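You operate a simulated robot arm through the tools that you are given. There is no shell and no other tool.

You are at the controls of a simulated two-armed robot. One attempt, no reset.

JOB
Unpin the trestle batten and swing it down.
Fine: loosen its nut first and tighten it again at the end.

Only the result counts: the job must be done as asked and must still hold three seconds after the hand-in. Knocking over, shifting, dropping, spilling or breaking anything else fails it.

ROBOT AND FRAMES
Two 6-joint arms with fingered hands on one trunk that stands fixed in place. Base frame: the origin is at the foot of the trunk, x ahead of it, y to its left, z up. Lengths are in m, angles in degrees, forces in N, time in s.
The left shoulder is at [0.05, 0.17, 0.76], the right one opposite. With the tool pointing down near the work surface each hand reaches from about 0.52 to 0.78 m from the base axis, measured 20 degrees to its own side. Payload 3.5 kg a hand.
Tool frame (each hand has its own): the origin (TCP) lies between the finger pads and is the grasp point; the fingertips stand 0.026 m ahead of it; z points along the fingers, y is the line along which they close. The gripper opens to 0.132 m; its body begins 0.073 m behind the TCP. The gripper is a hand of 3 fingers: y runs from the thumb to the fingers, the wrist lies at [0, 0, -0.234] in the tool frame.
Orientation is told as [roll, pitch, yaw] about the base's x, y, z axes, in that order, counted from this pose: with the fingers straight down and closing along the base's y, the tool's x points along the base's -x, its y along +y and its z along -z.

CONTROLS
- The arms move only by the tool apply_moves. It takes "left_moves", "right_moves" or both (then of equal length, played together; a hand with none holds still); each is a list of rows, each an object (a shift or turn left out is 0) with "delta_pos": the shift along the tool's x, y, z in units of 40 mm (1.0 is 40 mm), a list of three; "delta_rot": the turn, a rotation vector about the tool's x, y, z in units of 8 degrees (1.0 is 8 degrees), a list of three. In form: [{"delta_pos": [x, y, z], "delta_rot": [rx, ry, rz]}, ...]. A call has 1 to 20 rows; each row shifts and turns the commanded pose from where the row before left it, along the tool's axes as they then stand. A call with a number of a shift or a turn outside -1 to 1 is refused whole. Each row takes 0.2 s and may step no farther than 0.05 m and 8.6 degrees from the row before; otherwise, the whole call is refused. Where a pose cannot be reached the arm comes as near as it can. A force on the tool above 40 N (or 10 N above the force at the start of the call, whichever is more), or a blocked arm, ends the call early, and 0.2 s more pass. In this call time passes only in rows, and 0.2 s behind the last. It gives the time, the measured TCP pose, the force on the tool (base axes), the opening and the grip force at its end, in the units of the frame above (readings bear some noise), with the torque about the TCP (base axes, N m) and any sound that the robot's microphone picked up, and new pictures: "views" is both (left out), scene, wrist or none (wrist: the cameras of the hands that moved).
- Cameras (640 x 400 px; columns grow to the right, rows downward): "scene" is now at [0.0407, -0.0285, 1.3601]; the picture's right is [-0.35, -0.94, 0.00], its down [-0.60, 0.22, -0.77] and it looks along [0.72, -0.27, -0.64] (base axes); focal length 320 px, centre (320, 200). "left" rides on the left gripper at [-0.062, 0.003, -0.092] in its tool frame; the picture's right is [-0.05, -1.00, 0.00], its down [0.83, -0.04, -0.56] and it looks along [0.55, -0.03, 0.83] (tool axes); focal length 230 px, centre (320, 200). "right" rides on the right gripper at [0.062, 0.003, -0.092] in its tool frame; the picture's right is [-0.05, 1.00, 0.00], its down [-0.83, -0.04, -0.56] and it looks along [-0.55, -0.03, 0.83] (tool axes); focal length 230 px, centre (320, 200). There is no depth. A picture from a camera that has moved, and an enlarged one, comes with that camera's place and axes in the base frame and with its lens.
- raise_lower(by): slides the trunk up (or, below 0, down) by that many m; the arms and the scene camera ride with it, the base frame stays. It gives what a move gives, with no picture.
- finger_targets(finger1, finger2, thumb_bend, hand): sets how far each is bent, from 0 (flat) to 1 (curled in); at 0.3 the hand is open as for a grip, at 0.7 the pads meet at the TCP. One left out holds its place. A second passes; each finger stops where it meets its share of the squeeze, and holds until it gets a number again. It is the only way to open and close the hand. It gives what a move gives, with no picture; readings hold the bend of each and the force on the fingers (four entries, about 0 where the hand has none), thumb and palm.
- turn_head(pan, tilt): turns the head with the scene camera to pan (to the left, within 86 degrees either way) and tilt (down, from -29 to 69), counted from straight ahead of the robot. It gives what a move gives, and a new picture of the scene camera.
- enlarge(camera, box): a new picture of the part [left, top, right, bottom] of that camera's present view, enlarged. It takes no simulated time.
- finish_job(): hands the job in; it is judged then, once.

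Places have to be worked out from the pictures, the camera data and where the tool is seen. Open the grippers and draw the arms clear of the work before you hand the job in, unless the task says otherwise.

The tools are called after "Emit:" as a command line: name --argument value ..., lists and objects as JSON in quotes. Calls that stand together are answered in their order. apply_moves: Moves the arms, as the interface text tells. Its arguments: {"type":"object","properties":{"left_moves":{"type":"array","items":{"type":"object","properties":{"delta_pos":{"type":"array","items":{"type":"number"}},"delta_rot":{"type":"array","items":{"type":"number"}}}}},"right_moves":{"type":"array","items":{"type":"object","properties":{"delta_pos":{"type":"array","items":{"type":"number"}},"delta_rot":{"type":"array","items":{"type":"number"}}}}},"views":{"type":"string","enum":["both","scene","wrist","none"]}},"required":[]} The other tools are called the same way: raise_lower (by) moves the trunk up or down; finger_targets (finger1, finger2, thumb_bend, hand) moves the fingers one by one; turn_head (pan, tilt) turns the head that bears the scene camera; enlarge (camera, box) takes an enlarged picture of a part of a camera's view; finish_job () hands the job in.

At the start:

```text
clock: 0.0
left_tool_pos: [0.5868, 0.0407, 0.814]
left_orientation: [0.1, 0.0, 0.0]
left_wrist_force: [-0.3, 0.1, 0.2]
left_torque: [0.03, 0.02, -0.01]
left_grip_width: 0.1318
left_gripper_force: 0.1
left_shape: jaw
left_bend: [0.3, 0.3, 0.3]
left_finger forces: [0.0, 0.0, 0.0, 0.0, 0.0, 0.0]
right_tool_pos: [0.4375, -0.5076, 0.7805]
right_orientation: [0.0, 0.0, 0.1]
right_wrist_force: [-0.3, -0.2, 0.1]
right_torque: [-0.01, -0.01, -0.02]
right_grip_width: 0.1318
right_gripper_force: 0.0
right_shape: jaw
right_bend: [0.3, 0.3, 0.3]
right_finger forces: [0.1, 0.0, 0.1, 0.1, 0.1, 0.1]
trunk travel left (down, up): [-0.375, 0.335]
head pan, tilt (commanded): [-20.2, 39.9]
```

scene: 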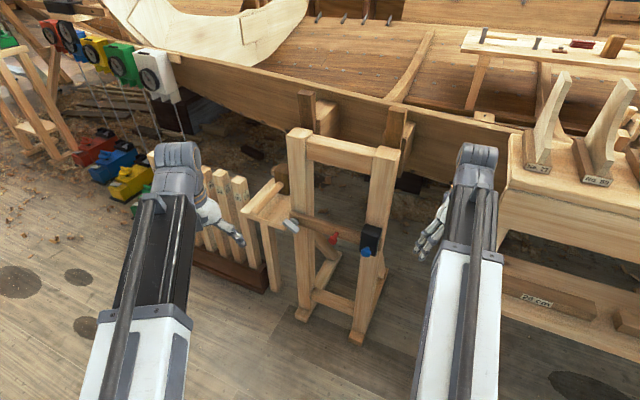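
right: 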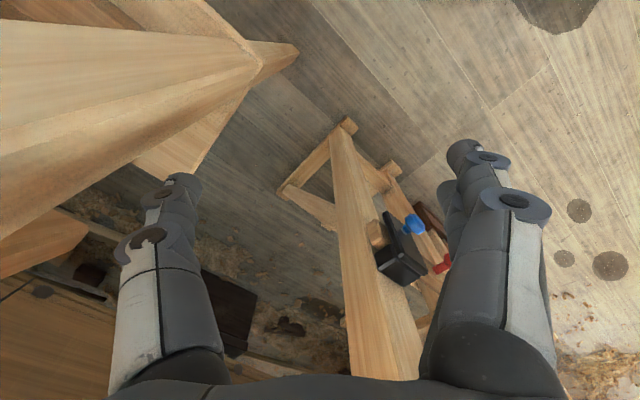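
left: 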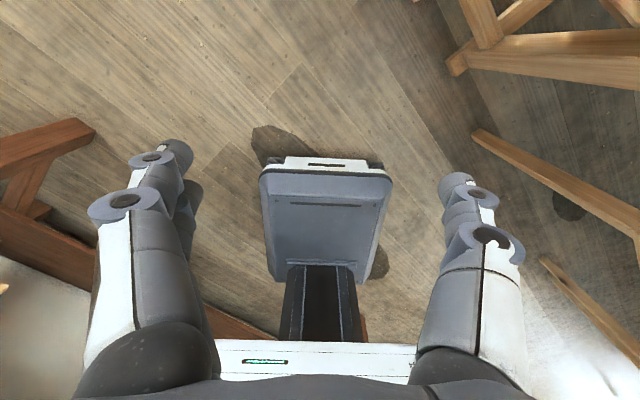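

The scene shows a wooden trestle ahead with a batten across it, a wing-nut-like grey item at the left, a red thing in the middle and a black block with a blue knob at the right. I enlarge that region to understand the mechanism.

Emit:
enlarge --camera "scene" --box '[260, 180, 420, 280]'

Emit:
enlarge --camera "scene" --box '[200, 110, 440, 350]'

Emit:
enlarge --camera "right" --box '[260, 100, 500, 350]'

```text
4.00 times, centred on (340, 230) of scene
camera zoom: at [0.0407, -0.0285, 1.3601], right [-0.35, -0.94, 0.0], down [-0.6, 0.22, -0.77], along [0.72, -0.27, -0.64], focal length 1280 px, centre (240, 80)
```

zoom: 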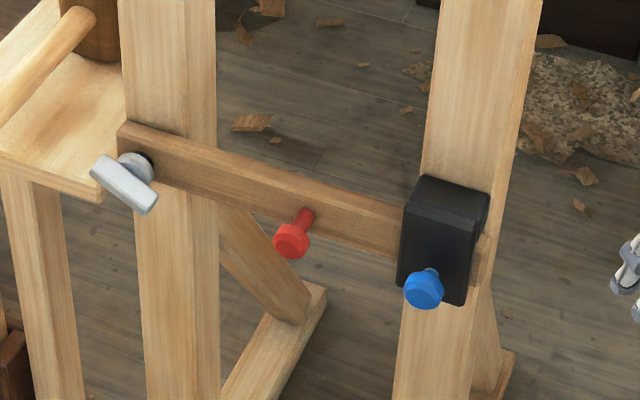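

```text
1.67 times, centred on (320, 230) of scene
camera zoom: at [0.0407, -0.0285, 1.3601], right [-0.35, -0.94, 0.0], down [-0.6, 0.22, -0.77], along [0.72, -0.27, -0.64], focal length 534 px, centre (320, 150)
```

zoom: 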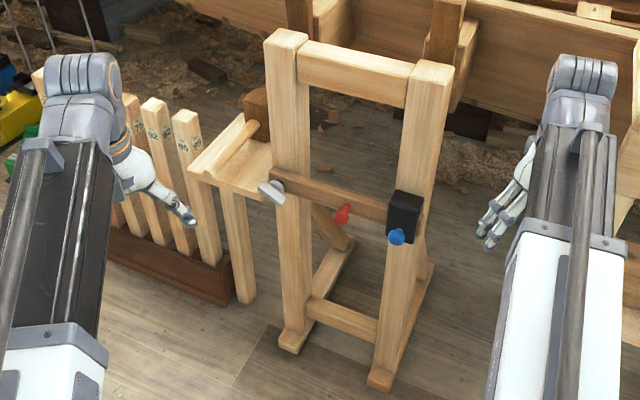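

```text
1.60 times, centred on (380, 225) of right
camera zoom: at [0.3752, -0.5034, 0.8721], right [0.05, 1.0, 0.0], down [0.83, -0.04, 0.56], along [0.55, -0.03, -0.83], focal length 368 px, centre (224, 160)
```

zoom: 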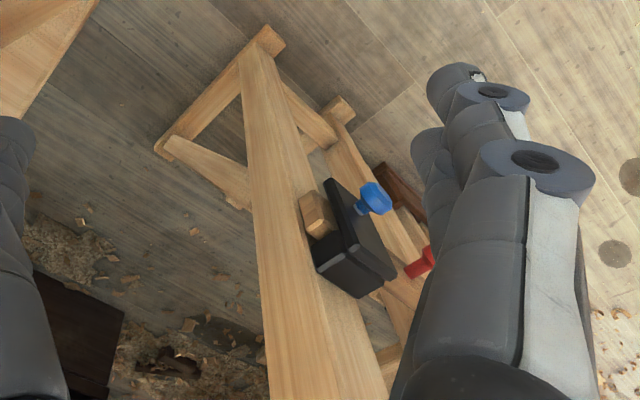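

Triangulating from the scene and right wrist views, I put the blue knob near [0.59, -0.38, 0.63], the red one near [0.69, -0.32, 0.61] and the wing nut near [0.78, -0.21, 0.62]. The batten plane faces forward-left at about 45°. I zoom in closer on each part.

Emit:
enlarge --camera "scene" --box '[276, 205, 316, 245]'

Emit:
enlarge --camera "scene" --box '[320, 215, 390, 265]'

Emit:
enlarge --camera "right" --box '[360, 190, 460, 290]'

```text
10.00 times, centred on (296, 225) of scene
camera zoom: at [0.0407, -0.0285, 1.3601], right [-0.35, -0.94, 0.0], down [-0.6, 0.22, -0.77], along [0.72, -0.27, -0.64], focal length 3201 px, centre (560, -50)
```

zoom: 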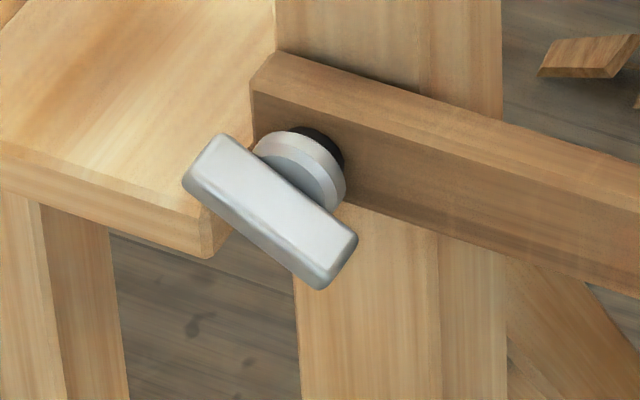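

```text
8.00 times, centred on (355, 240) of scene
camera zoom: at [0.0407, -0.0285, 1.3601], right [-0.35, -0.94, 0.0], down [-0.6, 0.22, -0.77], along [0.72, -0.27, -0.64], focal length 2561 px, centre (40, -120)
```

zoom: 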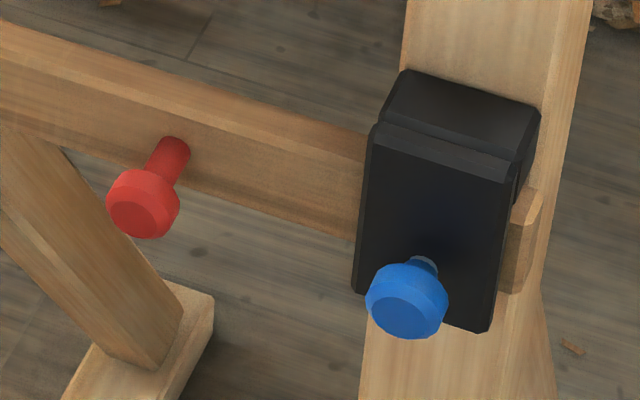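

```text
4.00 times, centred on (410, 240) of right
camera zoom: at [0.3752, -0.5034, 0.8721], right [0.05, 1.0, 0.0], down [0.83, -0.04, 0.56], along [0.55, -0.03, -0.83], focal length 920 px, centre (-40, 40)
```

zoom: 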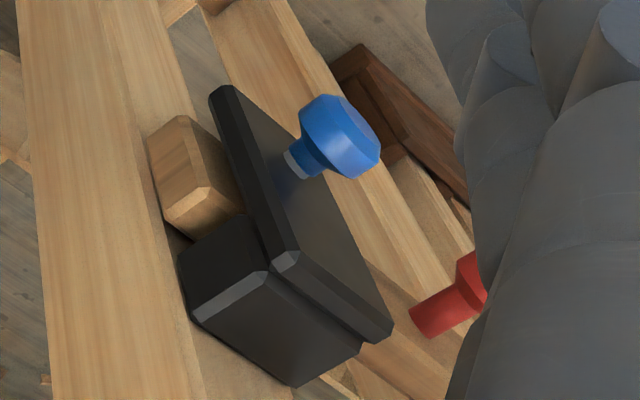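

The black keeper sits over the batten's right end with a blue pull-pin through its plate. The red peg is a handle on the batten, and the grey T-shaped nut clamps the left pivot. I rotate the left hand to point horizontally at the trestle face so its wrist camera can look at the parts.

Emit:
apply_moves --left_moves '[{"delta_rot": [0, -1, 0]}, {"delta_rot": [0, -1, 0]}, {"delta_rot": [0, -1, 0]}, {"delta_rot": [0, -1, 0]}, {"delta_rot": [0, -1, 0]}, {"delta_rot": [0, -1, 0]}, {"delta_rot": [0, -1, 0]}, {"delta_rot": [0, -1, 0]}, {"delta_rot": [0, -1, 0]}, {"delta_rot": [0, -1, 0]}, {"delta_rot": [0, -1, 0]}, {"delta_rot": [0, -0.25, 0]}, {"delta_rot": [1, 0, 0]}, {"delta_rot": [1, 0, 0]}, {"delta_rot": [1, 0, 0]}, {"delta_rot": [1, 0, 0]}, {"delta_rot": [1, 0, 0]}, {"delta_rot": [0.45, 0, 0]}]' --views "both"

```text
clock: 3.8
left_tool_pos: [0.6785, 0.0027, 0.8018]
left_orientation: [-42.9, -85.9, -0.7]
left_wrist_force: [-1.0, 0.6, 0.3]
left_torque: [0.01, 0.0, 0.0]
left_grip_width: 0.132
left_gripper_force: 0.1
left_shape: jaw
left_bend: [0.3, 0.3, 0.3]
left_finger forces: [0.0, 0.0, 0.0, 0.1, 0.0, 0.0]
left hand out of reach, approached as far as the arm can: row 5, 6, 7, 8, 9, 10, 11, 13, 15, 16, 17, 18
right_tool_pos: [0.4385, -0.5066, 0.7799]
right_orientation: [0.0, 0.0, 0.0]
right_wrist_force: [0.1, -0.2, 0.1]
right_torque: [0.02, 0.01, 0.02]
right_grip_width: 0.1318
right_gripper_force: 0.0
right_shape: jaw
right_bend: [0.3, 0.3, 0.3]
right_finger forces: [0.0, 0.0, 0.0, 0.0, 0.0, 0.1]
trunk travel left (down, up): [-0.375, 0.335]
head pan, tilt (commanded): [-20.2, 39.9]
camera scene: at [0.0407, -0.0285, 1.3601], right [-0.35, -0.94, 0.0], down [-0.6, 0.22, -0.77], along [0.72, -0.27, -0.64], focal length 320 px, centre (320, 200)
camera left: at [0.6173, 0.0695, 0.8686], right [-0.68, -0.72, 0.1], down [-0.49, 0.35, -0.8], along [0.54, -0.6, -0.6], focal length 230 px, centre (320, 200)
```

scene: 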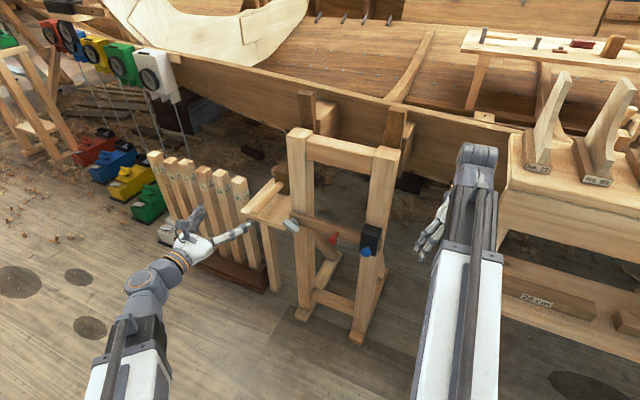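
left: 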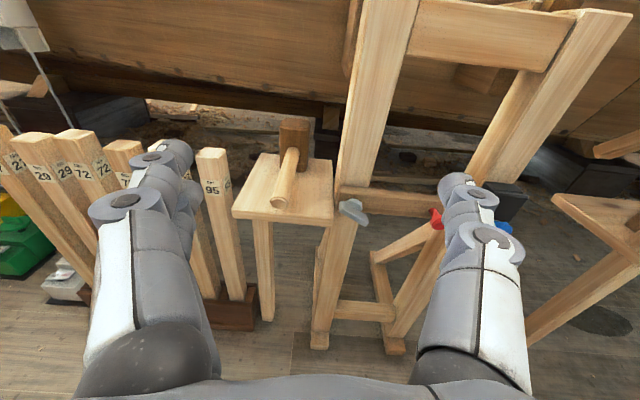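

The left hand now points at the trestle, and a second triangulation puts the nut's bar at about [0.787, -0.206, 0.615]. The bar is roughly 58 mm long and slopes about 31° from upper left to lower right. I lower the left hand toward a viewing spot in front of it.

Emit:
apply_moves --left_moves '[{"delta_pos": [0.88, -0.47, 0.39]}, {"delta_pos": [0.88, -0.47, 0.39]}, {"delta_pos": [0.88, -0.47, 0.39]}, {"delta_pos": [0.88, -0.47, 0.39]}]' --views "both"

```text
clock: 4.8
left_tool_pos: [0.6598, -0.0952, 0.662]
left_orientation: [-41.5, -85.5, -2.1]
left_wrist_force: [0.2, -0.5, 0.7]
left_torque: [-0.01, -0.02, 0.02]
left_grip_width: 0.1321
left_gripper_force: 0.1
left_shape: jaw
left_bend: [0.3, 0.3, 0.3]
left_finger forces: [0.0, 0.0, 0.0, 0.0, 0.1, 0.1]
right_tool_pos: [0.437, -0.5064, 0.7803]
right_orientation: [0.0, 0.0, 0.1]
right_wrist_force: [0.1, 0.9, 0.7]
right_torque: [0.02, 0.0, 0.01]
right_grip_width: 0.132
right_gripper_force: 0.1
right_shape: jaw
right_bend: [0.3, 0.3, 0.3]
right_finger forces: [0.0, 0.1, 0.1, 0.1, 0.0, 0.0]
trunk travel left (down, up): [-0.375, 0.335]
head pan, tilt (commanded): [-20.2, 39.9]
camera scene: at [0.0407, -0.0284, 1.3602], right [-0.35, -0.94, 0.0], down [-0.6, 0.22, -0.77], along [0.72, -0.27, -0.64], focal length 320 px, centre (320, 200)
camera left: at [0.5998, -0.0282, 0.7285], right [-0.68, -0.72, 0.11], down [-0.5, 0.35, -0.79], along [0.53, -0.59, -0.6], focal length 230 px, centre (320, 200)
```

scene: 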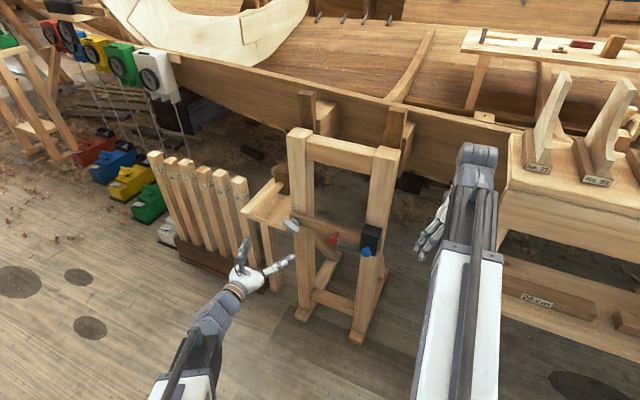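
left: 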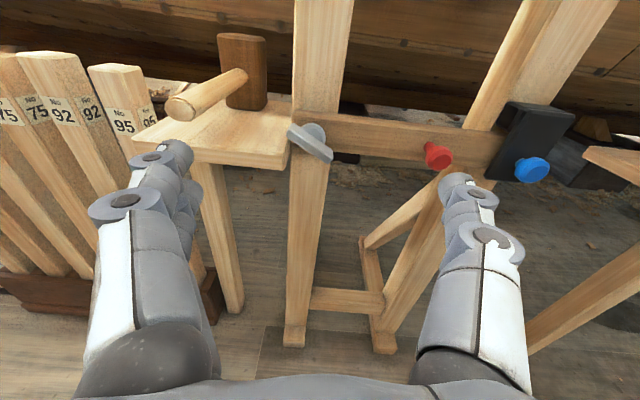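

The left wrist camera now sees nut, red peg and blue pin together. I enlarge these for accurate triangulation.

Emit:
enlarge --camera "left" --box '[270, 80, 370, 180]'

Emit:
enlarge --camera "left" --box '[400, 80, 600, 205]'

Emit:
enlarge --camera "left" --box '[240, 60, 400, 380]'

```text
4.00 times, centred on (320, 130) of left
camera zoom: at [0.5998, -0.0282, 0.7285], right [-0.68, -0.72, 0.11], down [-0.5, 0.35, -0.79], along [0.53, -0.59, -0.6], focal length 920 px, centre (320, 480)
```

zoom: 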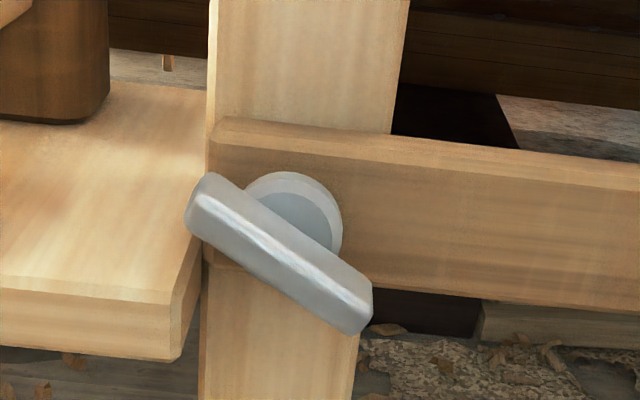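

```text
3.20 times, centred on (500, 142) of left
camera zoom: at [0.5998, -0.0282, 0.7285], right [-0.68, -0.72, 0.11], down [-0.5, 0.35, -0.79], along [0.53, -0.59, -0.6], focal length 736 px, centre (-256, 384)
```

zoom: 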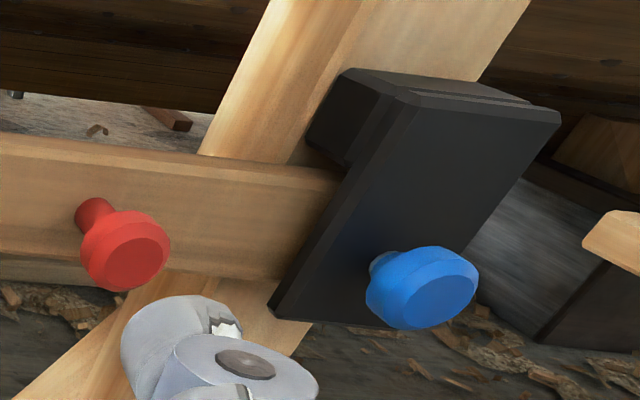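

```text
1.25 times, centred on (320, 220) of left
camera zoom: at [0.5998, -0.0282, 0.7285], right [-0.68, -0.72, 0.11], down [-0.5, 0.35, -0.79], along [0.53, -0.59, -0.6], focal length 288 px, centre (320, 175)
```

zoom: 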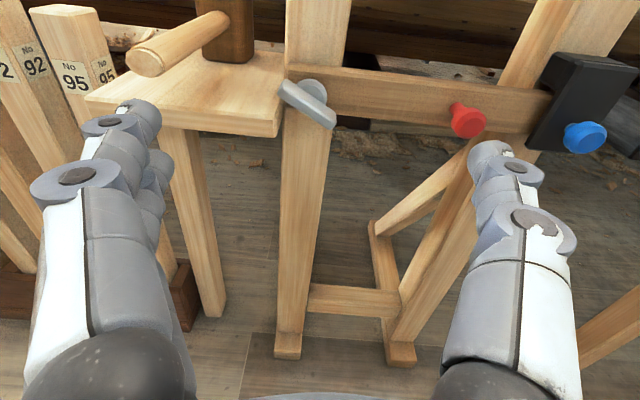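

I now have the nut's bar centre at about [0.788, -0.206, 0.614]. Its hub sits about 15 mm behind the bar face, and the stool shelf corner is about 33 mm left and 26 mm below. I pre-shape the left hand narrower, then line it up on the nut's axis at a standoff, turned to close across the bar.

Emit:
finger_targets --hand "left" --finger1 0.54 --finger2 0.54 --thumb_bend 0.54

Emit:
apply_moves --left_moves '[{"delta_rot": [0, -0.42, 0]}, {"delta_pos": [0.4, 0.07, 0.83]}, {"delta_pos": [0.4, 0.07, 0.83]}, {"delta_pos": [0.4, 0.07, 0.83]}, {"delta_rot": [0, 0, -1]}, {"delta_rot": [0, 0, -1]}, {"delta_rot": [0, 0, -1]}, {"delta_rot": [0, 0, -1]}, {"delta_rot": [0, 0, -1]}, {"delta_rot": [0, 0, -1]}, {"delta_rot": [0, 0, -1]}, {"delta_rot": [0, 0, -0.12]}]' --views "both"

```text
clock: 5.8
left_tool_pos: [0.6596, -0.0952, 0.6628]
left_orientation: [-41.6, -85.4, -2.1]
left_wrist_force: [-0.1, -0.1, -0.3]
left_torque: [0.0, 0.02, 0.02]
left_grip_width: 0.0553
left_gripper_force: 0.0
left_shape: fingers
left_bend: [0.54, 0.54, 0.54]
left_finger forces: [0.0, 0.1, 0.0, 0.0, 0.1, 0.0]
right_tool_pos: [0.4382, -0.5068, 0.7805]
right_orientation: [0.0, 0.0, 0.0]
right_wrist_force: [-0.2, -0.5, -0.9]
right_torque: [0.02, -0.02, 0.01]
right_grip_width: 0.132
right_gripper_force: 0.0
right_shape: jaw
right_bend: [0.3, 0.3, 0.3]
right_finger forces: [0.1, 0.1, 0.0, 0.1, 0.1, 0.0]
trunk travel left (down, up): [-0.375, 0.335]
head pan, tilt (commanded): [-20.2, 39.9]
```

```text
clock: 8.4
left_tool_pos: [0.6976, -0.204, 0.5824]
left_orientation: [-91.2, -31.3, 49.8]
left_wrist_force: [0.3, -0.1, 0.3]
left_torque: [0.01, 0.0, 0.01]
left_grip_width: 0.055
left_gripper_force: 0.1
left_shape: fingers
left_bend: [0.54, 0.54, 0.54]
left_finger forces: [0.0, 0.0, 0.0, 0.0, 0.0, 0.1]
left hand out of reach, approached as far as the arm can: row 10, 11
right_tool_pos: [0.4374, -0.5074, 0.7812]
right_orientation: [0.0, 0.0, 0.0]
right_wrist_force: [-0.4, -0.6, 0.1]
right_torque: [-0.01, 0.01, 0.04]
right_grip_width: 0.1319
right_gripper_force: 0.0
right_shape: jaw
right_bend: [0.3, 0.3, 0.3]
right_finger forces: [0.0, 0.0, 0.0, 0.0, 0.1, 0.1]
trunk travel left (down, up): [-0.375, 0.335]
head pan, tilt (commanded): [-20.2, 39.9]
camera scene: at [0.0407, -0.0285, 1.3601], right [-0.35, -0.94, 0.0], down [-0.6, 0.22, -0.77], along [0.72, -0.27, -0.64], focal length 320 px, centre (320, 200)
camera left: at [0.6625, -0.1005, 0.61], right [-0.32, -0.35, 0.88], down [-0.89, -0.2, -0.4], along [0.31, -0.92, -0.25], focal length 230 px, centre (320, 200)
```

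scene: 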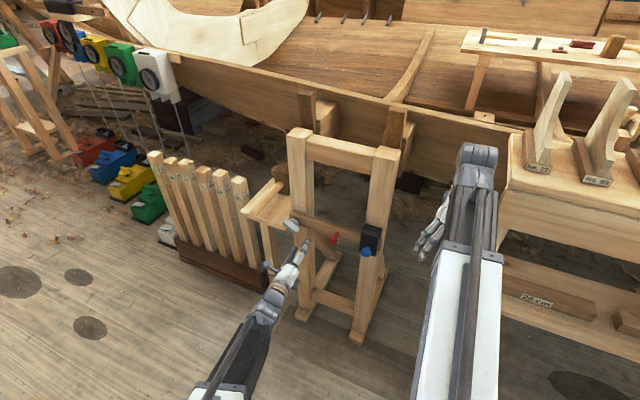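
left: 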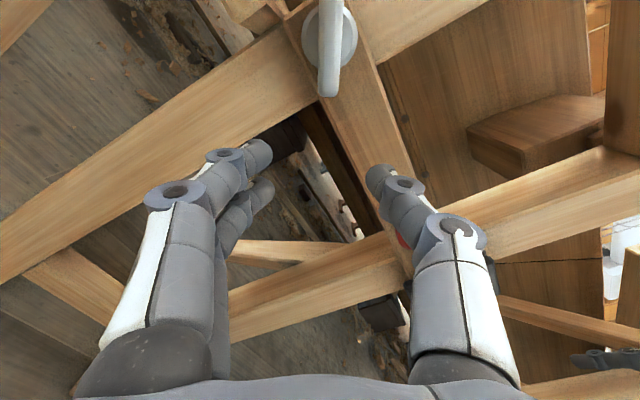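

The orientation came out right but the TCP slipped about 70 mm along the tool's x because some rows were out of reach. I shift back in -x onto the nut's axis and trim the yaw to see whether that pose is reachable.

Emit:
apply_moves --left_moves '[{"delta_pos": [-0.57, 0.04, 0], "delta_rot": [0.18, 0.3, 0]}, {"delta_pos": [-0.57, 0.04, 0]}, {"delta_pos": [-0.57, 0.04, 0]}]' --views "both"

```text
clock: 9.2
left_tool_pos: [0.694, -0.2067, 0.5815]
left_orientation: [-92.0, -32.2, 49.0]
left_wrist_force: [-0.1, 0.6, 0.1]
left_torque: [-0.01, 0.0, 0.01]
left_grip_width: 0.055
left_gripper_force: 0.1
left_shape: fingers
left_bend: [0.54, 0.54, 0.54]
left_finger forces: [0.0, 0.0, 0.0, 0.1, 0.0, 0.1]
left hand out of reach, approached as far as the arm can: row 1, 2, 3
right_tool_pos: [0.4385, -0.5071, 0.7808]
right_orientation: [0.0, 0.0, -0.1]
right_wrist_force: [0.5, 0.8, 0.4]
right_torque: [-0.01, 0.03, 0.0]
right_grip_width: 0.1319
right_gripper_force: 0.1
right_shape: jaw
right_bend: [0.3, 0.3, 0.3]
right_finger forces: [0.1, 0.0, 0.0, 0.0, 0.0, 0.0]
trunk travel left (down, up): [-0.375, 0.335]
head pan, tilt (commanded): [-20.2, 39.9]
camera scene: at [0.0407, -0.0285, 1.3601], right [-0.35, -0.94, 0.0], down [-0.6, 0.22, -0.77], along [0.72, -0.27, -0.64], focal length 320 px, centre (320, 200)
camera left: at [0.6608, -0.1041, 0.6086], right [-0.35, -0.34, 0.87], down [-0.89, -0.17, -0.42], along [0.3, -0.92, -0.25], focal length 230 px, centre (320, 200)
```

scene: 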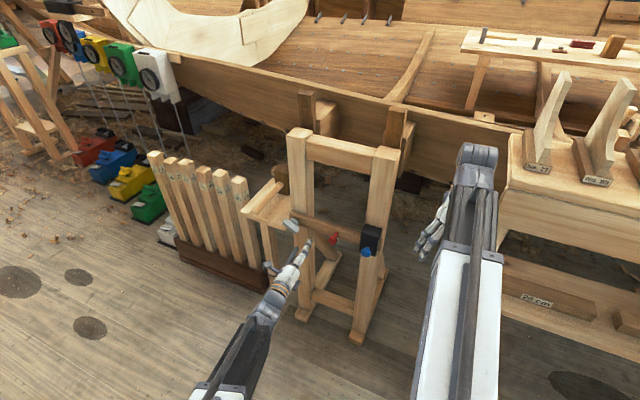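
left: 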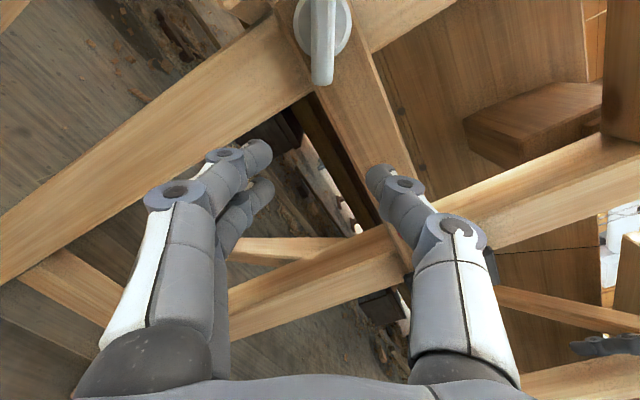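

The wrist limit blocks that roll direction. I'll turn back to upright, and then try the other equivalent roll (+120°), from which loosening would unwind back toward the centre of the range.

Emit:
apply_moves --left_moves '[{"delta_pos": [0, 0, -0.5], "delta_rot": [0, 0, 1]}, {"delta_pos": [0, 0, -0.5], "delta_rot": [0, 0, 1]}, {"delta_rot": [0, 0, 1]}, {"delta_rot": [0, 0, 1]}, {"delta_rot": [0, 0, 1]}, {"delta_rot": [0, 0, 1]}, {"delta_rot": [0, 0, 1]}]' --views "none"

```text
clock: 10.8
left_tool_pos: [0.6659, -0.1791, 0.5814]
left_orientation: [-109.8, -87.2, 65.7]
left_wrist_force: [0.2, 0.2, 0.7]
left_torque: [0.0, 0.0, 0.01]
left_grip_width: 0.0552
left_gripper_force: 0.1
left_shape: fingers
left_bend: [0.54, 0.54, 0.54]
left_finger forces: [0.0, 0.1, 0.0, 0.0, 0.0, 0.1]
right_tool_pos: [0.4387, -0.5063, 0.7796]
right_orientation: [-0.1, 0.0, -0.1]
right_wrist_force: [-0.1, 0.2, -0.2]
right_torque: [0.02, -0.02, 0.0]
right_grip_width: 0.1317
right_gripper_force: 0.1
right_shape: jaw
right_bend: [0.3, 0.3, 0.3]
right_finger forces: [0.0, 0.0, 0.0, 0.0, 0.0, 0.0]
trunk travel left (down, up): [-0.375, 0.335]
head pan, tilt (commanded): [-20.2, 39.9]
```

Upright again at φ≈0. I move to the nut axis at 100 mm standoff and roll the hand in the positive direction.

Emit:
apply_moves --left_moves '[{"delta_pos": [-0.44, 0.79, 0.09]}, {"delta_pos": [-0.44, 0.79, 0.09]}, {"delta_rot": [0, 0, 1]}, {"delta_rot": [0, 0, 1]}, {"delta_rot": [0, 0, 1]}, {"delta_rot": [0, 0, 1]}, {"delta_rot": [0, 0, 1]}, {"delta_rot": [0, 0, 1]}, {"delta_rot": [0, 0, 1]}, {"delta_rot": [0, 0, 1]}, {"delta_rot": [0, 0, 1]}, {"delta_rot": [0, 0, 1]}]' --views "both"

```text
clock: 13.4
left_tool_pos: [0.7161, -0.1366, 0.6131]
left_orientation: [91.0, -12.5, -134.2]
left_wrist_force: [-0.4, 0.8, -0.9]
left_torque: [0.02, 0.02, 0.0]
left_grip_width: 0.0548
left_gripper_force: 0.1
left_shape: fingers
left_bend: [0.54, 0.54, 0.54]
left_finger forces: [0.0, 0.0, 0.0, 0.0, 0.1, 0.0]
right_tool_pos: [0.4378, -0.5063, 0.7795]
right_orientation: [0.0, 0.0, 0.0]
right_wrist_force: [-0.3, 0.5, -0.3]
right_torque: [-0.01, 0.0, 0.01]
right_grip_width: 0.1319
right_gripper_force: 0.0
right_shape: jaw
right_bend: [0.3, 0.3, 0.3]
right_finger forces: [0.0, 0.1, 0.0, 0.1, 0.0, 0.1]
trunk travel left (down, up): [-0.375, 0.335]
head pan, tilt (commanded): [-20.2, 39.9]
camera scene: at [0.0407, -0.0285, 1.3601], right [-0.35, -0.94, 0.0], down [-0.6, 0.22, -0.77], along [0.72, -0.27, -0.64], focal length 320 px, centre (320, 200)
camera left: at [0.6075, -0.115, 0.6278], right [-0.18, -0.2, -0.96], down [0.16, 0.96, -0.23], along [0.97, -0.19, -0.14], focal length 230 px, centre (320, 200)
```

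scene: 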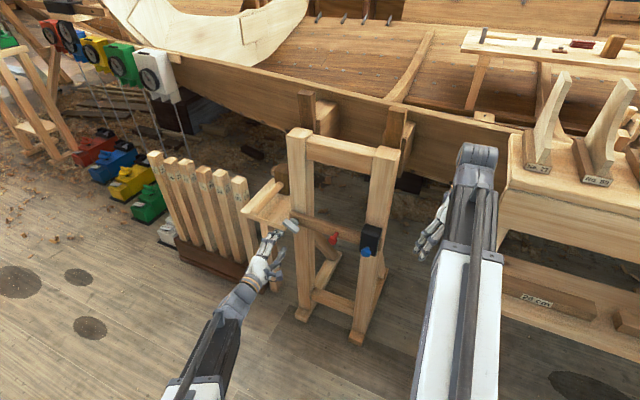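
left: 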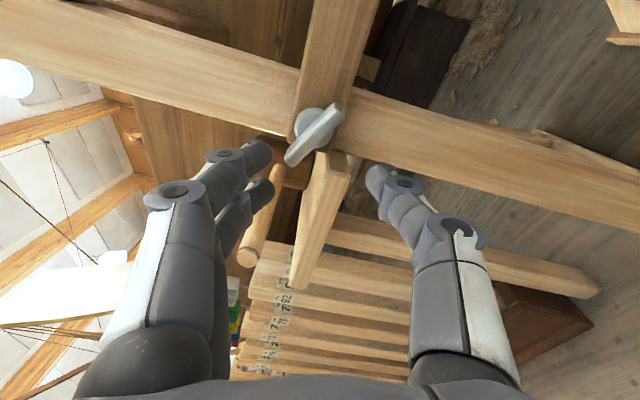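

This roll works with no reach warnings: the TCP is on the axis at 100 mm standoff. I continue rolling 42° so the fingers straddle the bar.

Emit:
apply_moves --left_moves '[{"delta_rot": [0, 0, 1]}, {"delta_rot": [0, 0, 1]}, {"delta_rot": [0, 0, 1]}, {"delta_rot": [0, 0, 1]}, {"delta_rot": [0, 0, 1]}, {"delta_rot": [0, 0, 0.3]}]' --views "wrist"

Emit:
enlarge --camera "left" --box '[220, 60, 420, 220]'

Emit:
enlarge --camera "scene" --box '[230, 190, 340, 300]'

```text
clock: 14.8
left_tool_pos: [0.7162, -0.1372, 0.6117]
left_orientation: [91.0, 29.9, -133.4]
left_wrist_force: [0.0, -0.7, 0.5]
left_torque: [0.02, 0.0, 0.0]
left_grip_width: 0.0545
left_gripper_force: 0.0
left_shape: fingers
left_bend: [0.54, 0.54, 0.54]
left_finger forces: [0.0, 0.0, 0.1, 0.0, 0.1, 0.0]
right_tool_pos: [0.4369, -0.5068, 0.7816]
right_orientation: [-0.1, -0.1, -0.1]
right_wrist_force: [0.1, 0.3, 0.6]
right_torque: [0.01, 0.02, 0.0]
right_grip_width: 0.132
right_gripper_force: 0.0
right_shape: jaw
right_bend: [0.3, 0.3, 0.3]
right_finger forces: [0.0, 0.0, 0.1, 0.1, 0.1, 0.1]
trunk travel left (down, up): [-0.375, 0.335]
head pan, tilt (commanded): [-20.2, 39.9]
camera left: at [0.611, -0.1121, 0.5834], right [0.32, 0.31, -0.89], down [0.11, 0.92, 0.37], along [0.94, -0.22, 0.26], focal length 230 px, centre (320, 200)
```

left: 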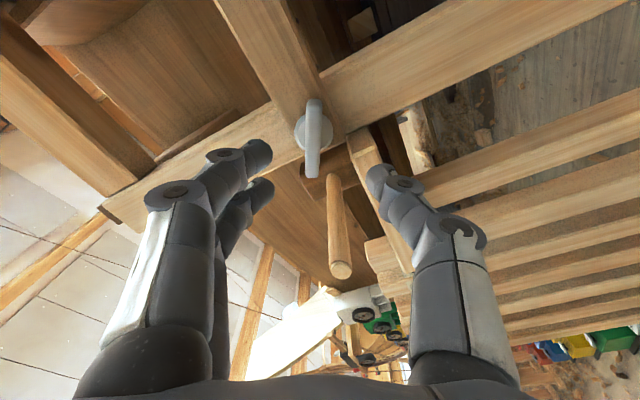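

```text
2.50 times, centred on (320, 140) of left
camera zoom: at [0.611, -0.1121, 0.5834], right [0.32, 0.31, -0.89], down [0.11, 0.92, 0.37], along [0.94, -0.22, 0.26], focal length 575 px, centre (320, 350)
```

zoom: 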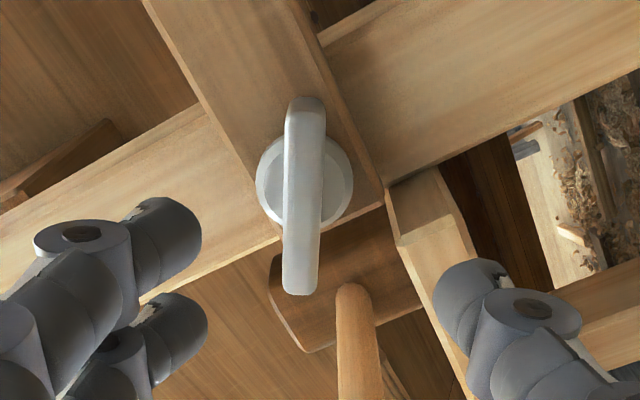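

```text
3.64 times, centred on (285, 245) of scene
camera zoom: at [0.0408, -0.0285, 1.3601], right [-0.35, -0.94, 0.0], down [-0.6, 0.22, -0.77], along [0.72, -0.27, -0.64], focal length 1164 px, centre (447, 36)
```

zoom: 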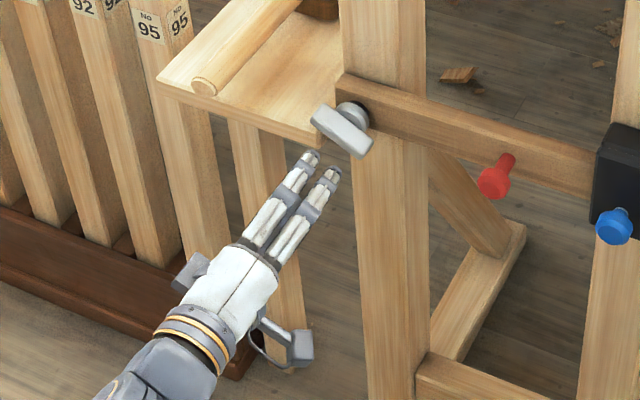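

The bar now lies straight between the fingers and thumb, about 5 mm toward the finger side of centre. I narrow the hand a bit so the thumb clears the shelf corner, correct by 5 mm and advance to about 50 mm from the bar.

Emit:
finger_targets --hand "left" --finger1 0.58 --finger2 0.58 --thumb_bend 0.58

Emit:
apply_moves --left_moves '[{"delta_pos": [0, 0.06, 0.6]}, {"delta_pos": [0, 0.06, 0.6]}]' --views "wrist"

Emit:
enlarge --camera "left" --box '[240, 100, 400, 220]'

Emit:
enlarge --camera "scene" --box '[260, 200, 320, 260]'

```text
clock: 15.8
left_tool_pos: [0.7159, -0.1375, 0.613]
left_orientation: [91.1, 29.7, -133.5]
left_wrist_force: [0.2, -1.0, -0.5]
left_torque: [-0.03, 0.0, -0.03]
left_grip_width: 0.0451
left_gripper_force: 0.2
left_shape: fingers
left_bend: [0.57, 0.57, 0.57]
left_finger forces: [0.0, 0.0, 0.0, 0.0, 0.0, 0.0]
right_tool_pos: [0.437, -0.5073, 0.7803]
right_orientation: [0.1, 0.0, 0.0]
right_wrist_force: [-0.3, -0.1, 0.2]
right_torque: [-0.01, -0.01, 0.0]
right_grip_width: 0.1316
right_gripper_force: 0.0
right_shape: jaw
right_bend: [0.3, 0.3, 0.3]
right_finger forces: [0.0, 0.0, 0.1, 0.1, 0.0, 0.1]
trunk travel left (down, up): [-0.375, 0.335]
head pan, tilt (commanded): [-20.2, 39.9]
```

```text
clock: 16.4
left_tool_pos: [0.7494, -0.1714, 0.6182]
left_orientation: [91.1, 29.6, -133.4]
left_wrist_force: [0.6, -0.5, 1.1]
left_torque: [0.0, 0.01, 0.0]
left_grip_width: 0.0451
left_gripper_force: 0.1
left_shape: fingers
left_bend: [0.57, 0.57, 0.57]
left_finger forces: [0.0, 0.0, 0.0, 0.1, 0.0, 0.0]
right_tool_pos: [0.4382, -0.5068, 0.7809]
right_orientation: [0.0, -0.1, 0.0]
right_wrist_force: [-1.1, -0.2, -0.1]
right_torque: [-0.02, 0.0, -0.05]
right_grip_width: 0.1319
right_gripper_force: 0.0
right_shape: jaw
right_bend: [0.3, 0.3, 0.3]
right_finger forces: [0.1, 0.1, 0.0, 0.0, 0.1, 0.0]
trunk travel left (down, up): [-0.375, 0.335]
head pan, tilt (commanded): [-20.2, 39.9]
camera left: at [0.6437, -0.147, 0.5887], right [0.32, 0.31, -0.89], down [0.11, 0.92, 0.36], along [0.94, -0.22, 0.26], focal length 230 px, centre (320, 200)
```

left: 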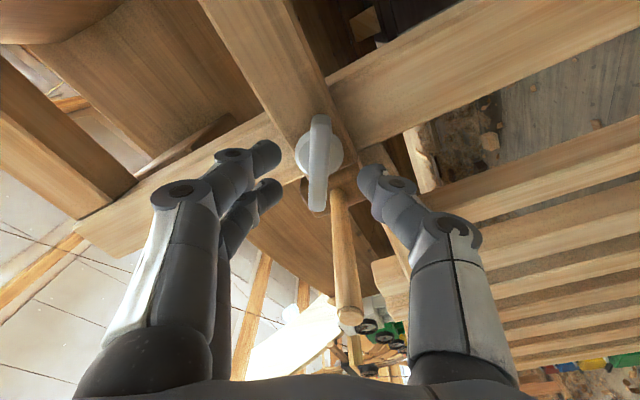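

```text
3.33 times, centred on (320, 160) of left
camera zoom: at [0.6437, -0.147, 0.5887], right [0.32, 0.31, -0.89], down [0.11, 0.92, 0.36], along [0.94, -0.22, 0.26], focal length 767 px, centre (320, 333)
```

zoom: 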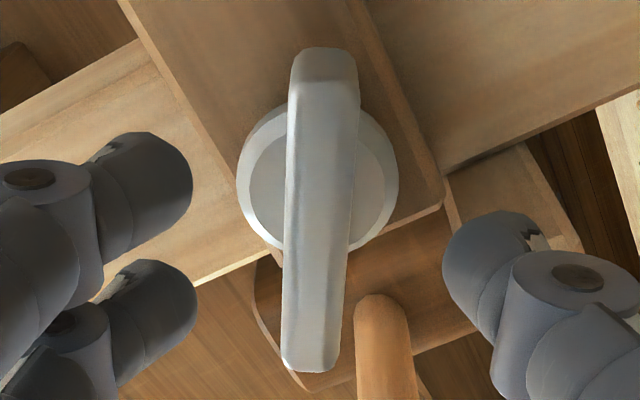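

```text
6.67 times, centred on (290, 230) of scene
camera zoom: at [0.0408, -0.0284, 1.3601], right [-0.35, -0.94, 0.0], down [-0.6, 0.22, -0.77], along [0.72, -0.27, -0.64], focal length 2134 px, centre (520, 0)
```

zoom: 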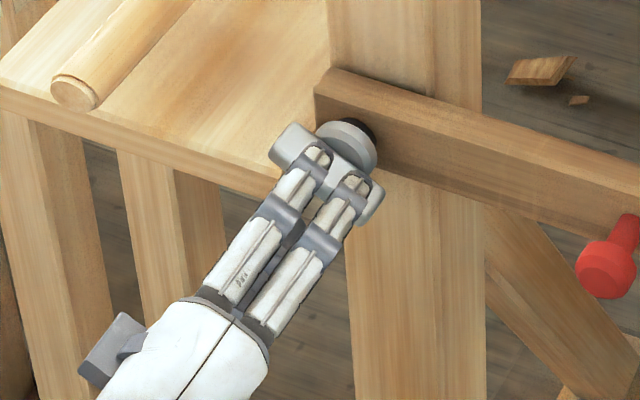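

The bar is laterally centred and aligned. I estimate its front face 35–50 mm ahead of the TCP. I advance 16 mm with a small +x correction and look again.

Emit:
apply_moves --left_moves '[{"delta_pos": [0.04, 0, 0.2]}, {"delta_pos": [0.04, 0, 0.2]}]' --views "wrist"

Emit:
enlarge --camera "left" --box '[240, 100, 400, 260]'

Emit:
enlarge --camera "scene" --box '[270, 205, 315, 250]'

```text
clock: 17.0
left_tool_pos: [0.7609, -0.1811, 0.6202]
left_orientation: [91.0, 29.5, -133.4]
left_wrist_force: [0.6, 0.0, -0.8]
left_torque: [0.0, 0.01, 0.01]
left_grip_width: 0.0452
left_gripper_force: 0.1
left_shape: fingers
left_bend: [0.57, 0.57, 0.57]
left_finger forces: [0.0, 0.1, 0.0, 0.0, 0.0, 0.0]
right_tool_pos: [0.4376, -0.5077, 0.7812]
right_orientation: [0.1, -0.1, 0.1]
right_wrist_force: [-0.1, 0.8, 0.5]
right_torque: [0.01, -0.01, -0.05]
right_grip_width: 0.1319
right_gripper_force: 0.1
right_shape: jaw
right_bend: [0.3, 0.3, 0.3]
right_finger forces: [0.0, 0.0, 0.0, 0.1, 0.0, 0.1]
trunk travel left (down, up): [-0.375, 0.335]
head pan, tilt (commanded): [-20.2, 39.9]
camera left: at [0.6572, -0.1567, 0.5907], right [0.32, 0.31, -0.89], down [0.11, 0.92, 0.36], along [0.94, -0.22, 0.26], focal length 230 px, centre (320, 200)
```

left: 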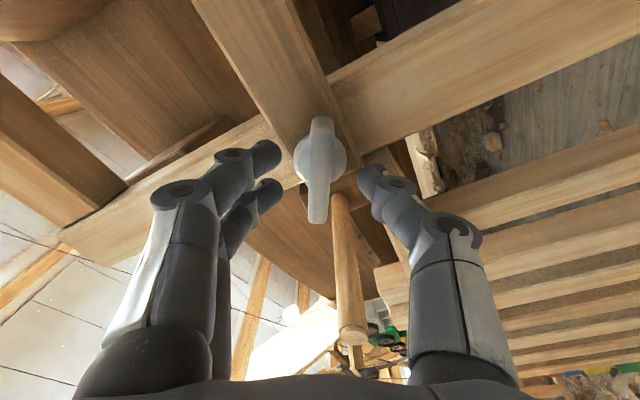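

```text
2.50 times, centred on (320, 180) of left
camera zoom: at [0.6572, -0.1567, 0.5907], right [0.32, 0.31, -0.89], down [0.11, 0.92, 0.36], along [0.94, -0.22, 0.26], focal length 575 px, centre (320, 250)
```

zoom: 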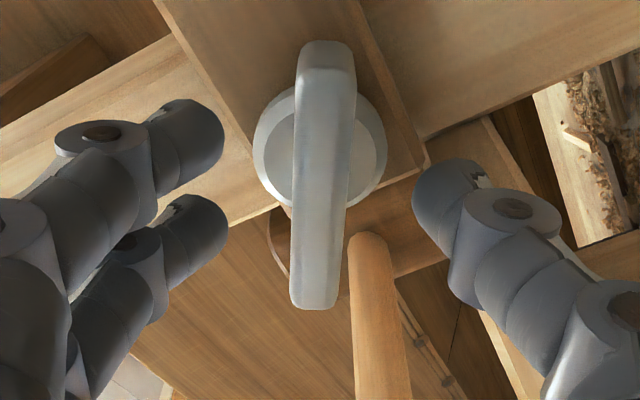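

```text
8.89 times, centred on (292, 228) of scene
camera zoom: at [0.0407, -0.0285, 1.3601], right [-0.35, -0.94, 0.0], down [-0.6, 0.22, -0.77], along [0.72, -0.27, -0.64], focal length 2846 px, centre (564, -44)
```

zoom: 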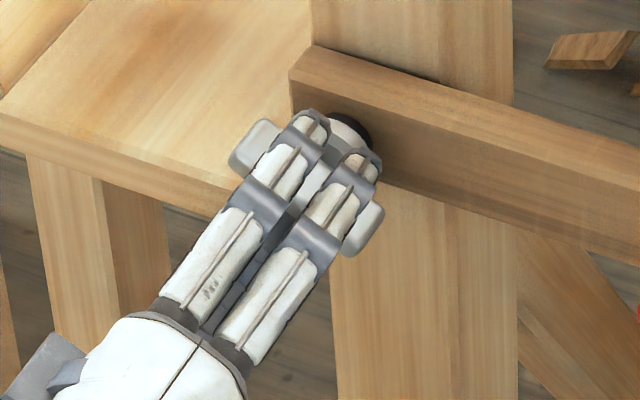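

Fingers straddle the bar symmetrically, and the fingertips seem to be near the bar's front plane. I advance another 10 mm and check.

Emit:
apply_moves --left_moves '[{"delta_pos": [0, 0.0, 0.13]}, {"delta_pos": [0, 0.0, 0.12]}]' --views "wrist"

Emit:
enlarge --camera "left" --box '[240, 100, 400, 260]'

Emit:
enlarge --camera "scene" --box '[270, 205, 315, 250]'

```text
clock: 17.6
left_tool_pos: [0.7696, -0.1891, 0.6206]
left_orientation: [91.2, 29.6, -133.4]
left_wrist_force: [0.1, -0.7, 0.0]
left_torque: [0.0, 0.0, -0.02]
left_grip_width: 0.0453
left_gripper_force: 0.0
left_shape: fingers
left_bend: [0.57, 0.57, 0.57]
left_finger forces: [0.0, 0.0, 0.0, 0.0, 0.0, 0.0]
right_tool_pos: [0.4375, -0.5066, 0.7805]
right_orientation: [0.0, -0.1, 0.1]
right_wrist_force: [0.1, 0.3, 0.2]
right_torque: [0.01, -0.01, -0.02]
right_grip_width: 0.1318
right_gripper_force: 0.1
right_shape: jaw
right_bend: [0.3, 0.3, 0.3]
right_finger forces: [0.0, 0.0, 0.0, 0.0, 0.1, 0.0]
trunk travel left (down, up): [-0.375, 0.335]
head pan, tilt (commanded): [-20.2, 39.9]
camera left: at [0.6643, -0.1638, 0.5911], right [0.32, 0.31, -0.89], down [0.11, 0.92, 0.36], along [0.94, -0.22, 0.26], focal length 230 px, centre (320, 200)
```

left: 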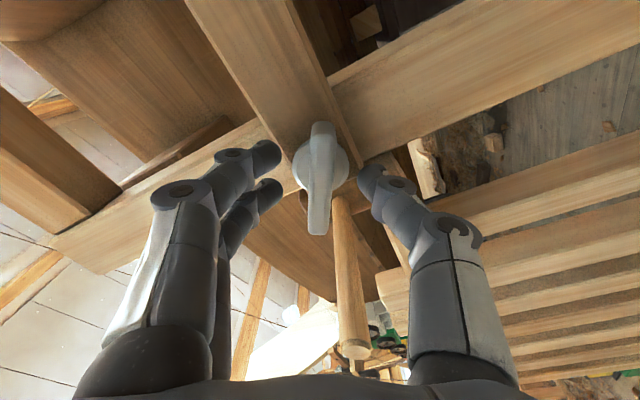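

```text
2.50 times, centred on (320, 180) of left
camera zoom: at [0.6643, -0.1638, 0.5911], right [0.32, 0.31, -0.89], down [0.11, 0.92, 0.36], along [0.94, -0.22, 0.26], focal length 575 px, centre (320, 250)
```

zoom: 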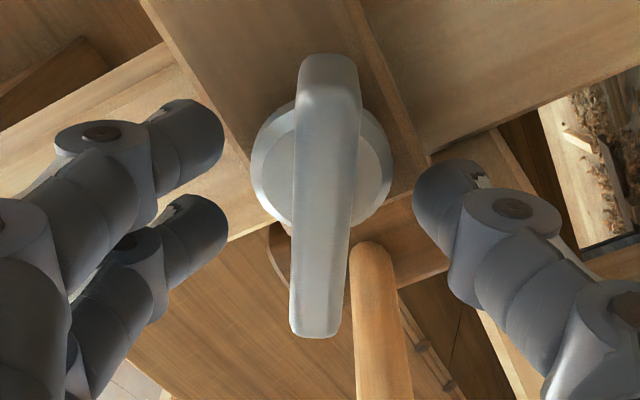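

```text
8.89 times, centred on (292, 228) of scene
camera zoom: at [0.0408, -0.0285, 1.3601], right [-0.35, -0.94, 0.0], down [-0.6, 0.22, -0.77], along [0.72, -0.27, -0.64], focal length 2846 px, centre (564, -44)
```

zoom: 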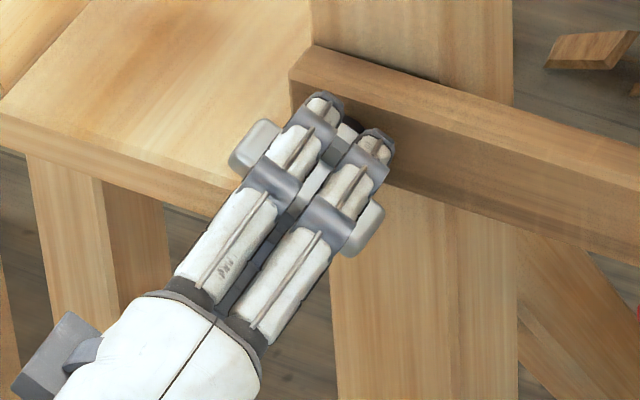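

From the growth of the bar in the wrist images, its front face is only about 5–18 mm ahead of the TCP, so the fingertips are already beside it. I back off 4 mm to stay clear of the hub, shift -4 mm in x to centre, and close the fingers on the bar.

Emit:
apply_moves --left_moves '[{"delta_pos": [-0.1, 0.0, -0.1]}]' --views "none"

Emit:
finger_targets --hand "left" --finger1 0.7 --finger2 0.7 --thumb_bend 0.7

Emit:
enlarge --camera "left" --box '[240, 100, 400, 260]'

Emit:
enlarge --camera "scene" --box '[270, 205, 315, 250]'

```text
clock: 18.0
left_tool_pos: [0.7638, -0.1884, 0.618]
left_orientation: [91.1, 29.7, -133.5]
left_wrist_force: [0.6, 0.9, 0.5]
left_torque: [-0.03, -0.01, -0.01]
left_grip_width: 0.0454
left_gripper_force: 0.0
left_shape: fingers
left_bend: [0.57, 0.57, 0.57]
left_finger forces: [0.0, 0.0, 0.0, 0.1, 0.1, 0.0]
right_tool_pos: [0.4381, -0.5053, 0.7813]
right_orientation: [0.0, 0.0, 0.0]
right_wrist_force: [-0.1, -0.2, 0.0]
right_torque: [0.01, 0.01, -0.02]
right_grip_width: 0.1319
right_gripper_force: 0.0
right_shape: jaw
right_bend: [0.3, 0.3, 0.3]
right_finger forces: [0.0, 0.0, 0.0, 0.0, 0.0, 0.0]
trunk travel left (down, up): [-0.375, 0.335]
head pan, tilt (commanded): [-20.2, 39.9]
```

```text
clock: 19.0
left_tool_pos: [0.7631, -0.1889, 0.6165]
left_orientation: [91.2, 29.7, -133.5]
left_wrist_force: [0.0, -1.6, 0.5]
left_torque: [-0.03, 0.0, 0.03]
left_grip_width: 0.0131
left_gripper_force: 3.5
left_shape: fingers
left_bend: [0.67, 0.67, 0.68]
left_finger forces: [1.9, 2.0, 0.1, 0.0, 3.2, 0.1]
right_tool_pos: [0.4376, -0.5072, 0.7794]
right_orientation: [-0.1, 0.0, 0.0]
right_wrist_force: [-0.4, 0.5, 0.1]
right_torque: [0.02, 0.01, -0.02]
right_grip_width: 0.132
right_gripper_force: 0.0
right_shape: jaw
right_bend: [0.3, 0.3, 0.3]
right_finger forces: [0.1, 0.0, 0.1, 0.0, 0.0, 0.0]
trunk travel left (down, up): [-0.375, 0.335]
head pan, tilt (commanded): [-20.2, 39.9]
```

```text
2.50 times, centred on (320, 180) of left
camera zoom: at [0.659, -0.1636, 0.589], right [0.32, 0.31, -0.89], down [0.11, 0.92, 0.36], along [0.94, -0.22, 0.26], focal length 575 px, centre (320, 250)
```

zoom: 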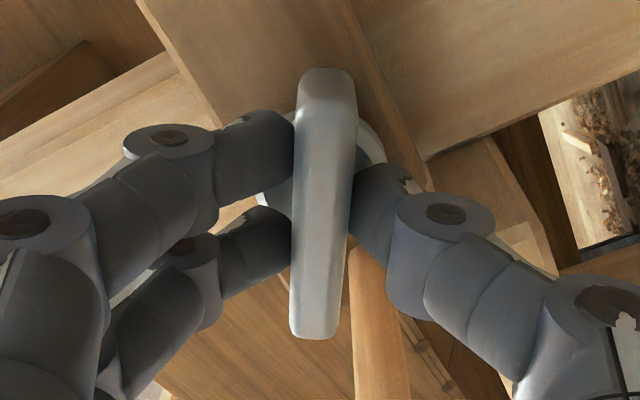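

```text
8.89 times, centred on (292, 228) of scene
camera zoom: at [0.0407, -0.0286, 1.3601], right [-0.35, -0.94, 0.0], down [-0.6, 0.22, -0.77], along [0.72, -0.27, -0.64], focal length 2846 px, centre (564, -44)
```

zoom: 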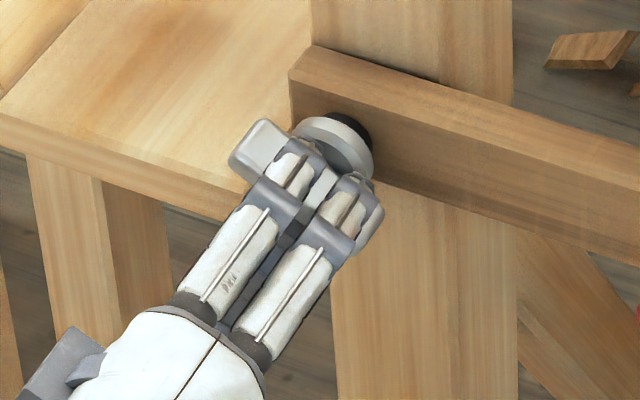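

The hand has closed on the bar: opening 13 mm, with both fingers and the thumb in contact. I firm up the squeeze before turning.

Emit:
finger_targets --hand "left" --finger1 0.85 --finger2 0.85 --thumb_bend 0.85

```text
clock: 20.0
left_tool_pos: [0.7636, -0.1896, 0.6191]
left_orientation: [91.0, 29.6, -133.5]
left_wrist_force: [13.6, -11.1, 0.9]
left_torque: [-0.03, 0.0, 0.04]
left_grip_width: 0.0104
left_gripper_force: 21.8
left_shape: fingers
left_bend: [0.71, 0.71, 0.69]
left_finger forces: [11.0, 10.9, 0.0, 0.1, 22.3, 0.0]
right_tool_pos: [0.4375, -0.5074, 0.7794]
right_orientation: [0.0, 0.0, 0.0]
right_wrist_force: [0.3, 1.0, -0.3]
right_torque: [0.01, -0.01, -0.03]
right_grip_width: 0.1318
right_gripper_force: 0.1
right_shape: jaw
right_bend: [0.3, 0.3, 0.3]
right_finger forces: [0.0, 0.0, 0.0, 0.1, 0.0, 0.0]
trunk travel left (down, up): [-0.375, 0.335]
head pan, tilt (commanded): [-20.2, 39.9]
```

The grip is 22 N, and the wrist reads about 17 N of pull toward the trestle from the curling fingers. I advance 2 mm to relieve that.

Emit:
apply_moves --left_moves '[{"delta_pos": [0, 0, 0.05]}]' --views "none"

```text
clock: 20.4
left_tool_pos: [0.7645, -0.1898, 0.6176]
left_orientation: [91.0, 29.8, -133.5]
left_wrist_force: [5.2, -6.5, 0.2]
left_torque: [-0.02, -0.01, -0.04]
left_grip_width: 0.0105
left_gripper_force: 23.8
left_shape: fingers
left_bend: [0.71, 0.71, 0.69]
left_finger forces: [12.0, 12.0, 0.0, 0.0, 23.8, 0.0]
right_tool_pos: [0.4379, -0.5068, 0.7798]
right_orientation: [0.1, 0.1, 0.0]
right_wrist_force: [0.1, -0.2, -0.4]
right_torque: [0.0, -0.01, -0.01]
right_grip_width: 0.1318
right_gripper_force: 0.0
right_shape: jaw
right_bend: [0.3, 0.3, 0.3]
right_finger forces: [0.0, 0.0, 0.0, 0.0, 0.0, 0.0]
trunk travel left (down, up): [-0.375, 0.335]
head pan, tilt (commanded): [-20.2, 39.9]
```

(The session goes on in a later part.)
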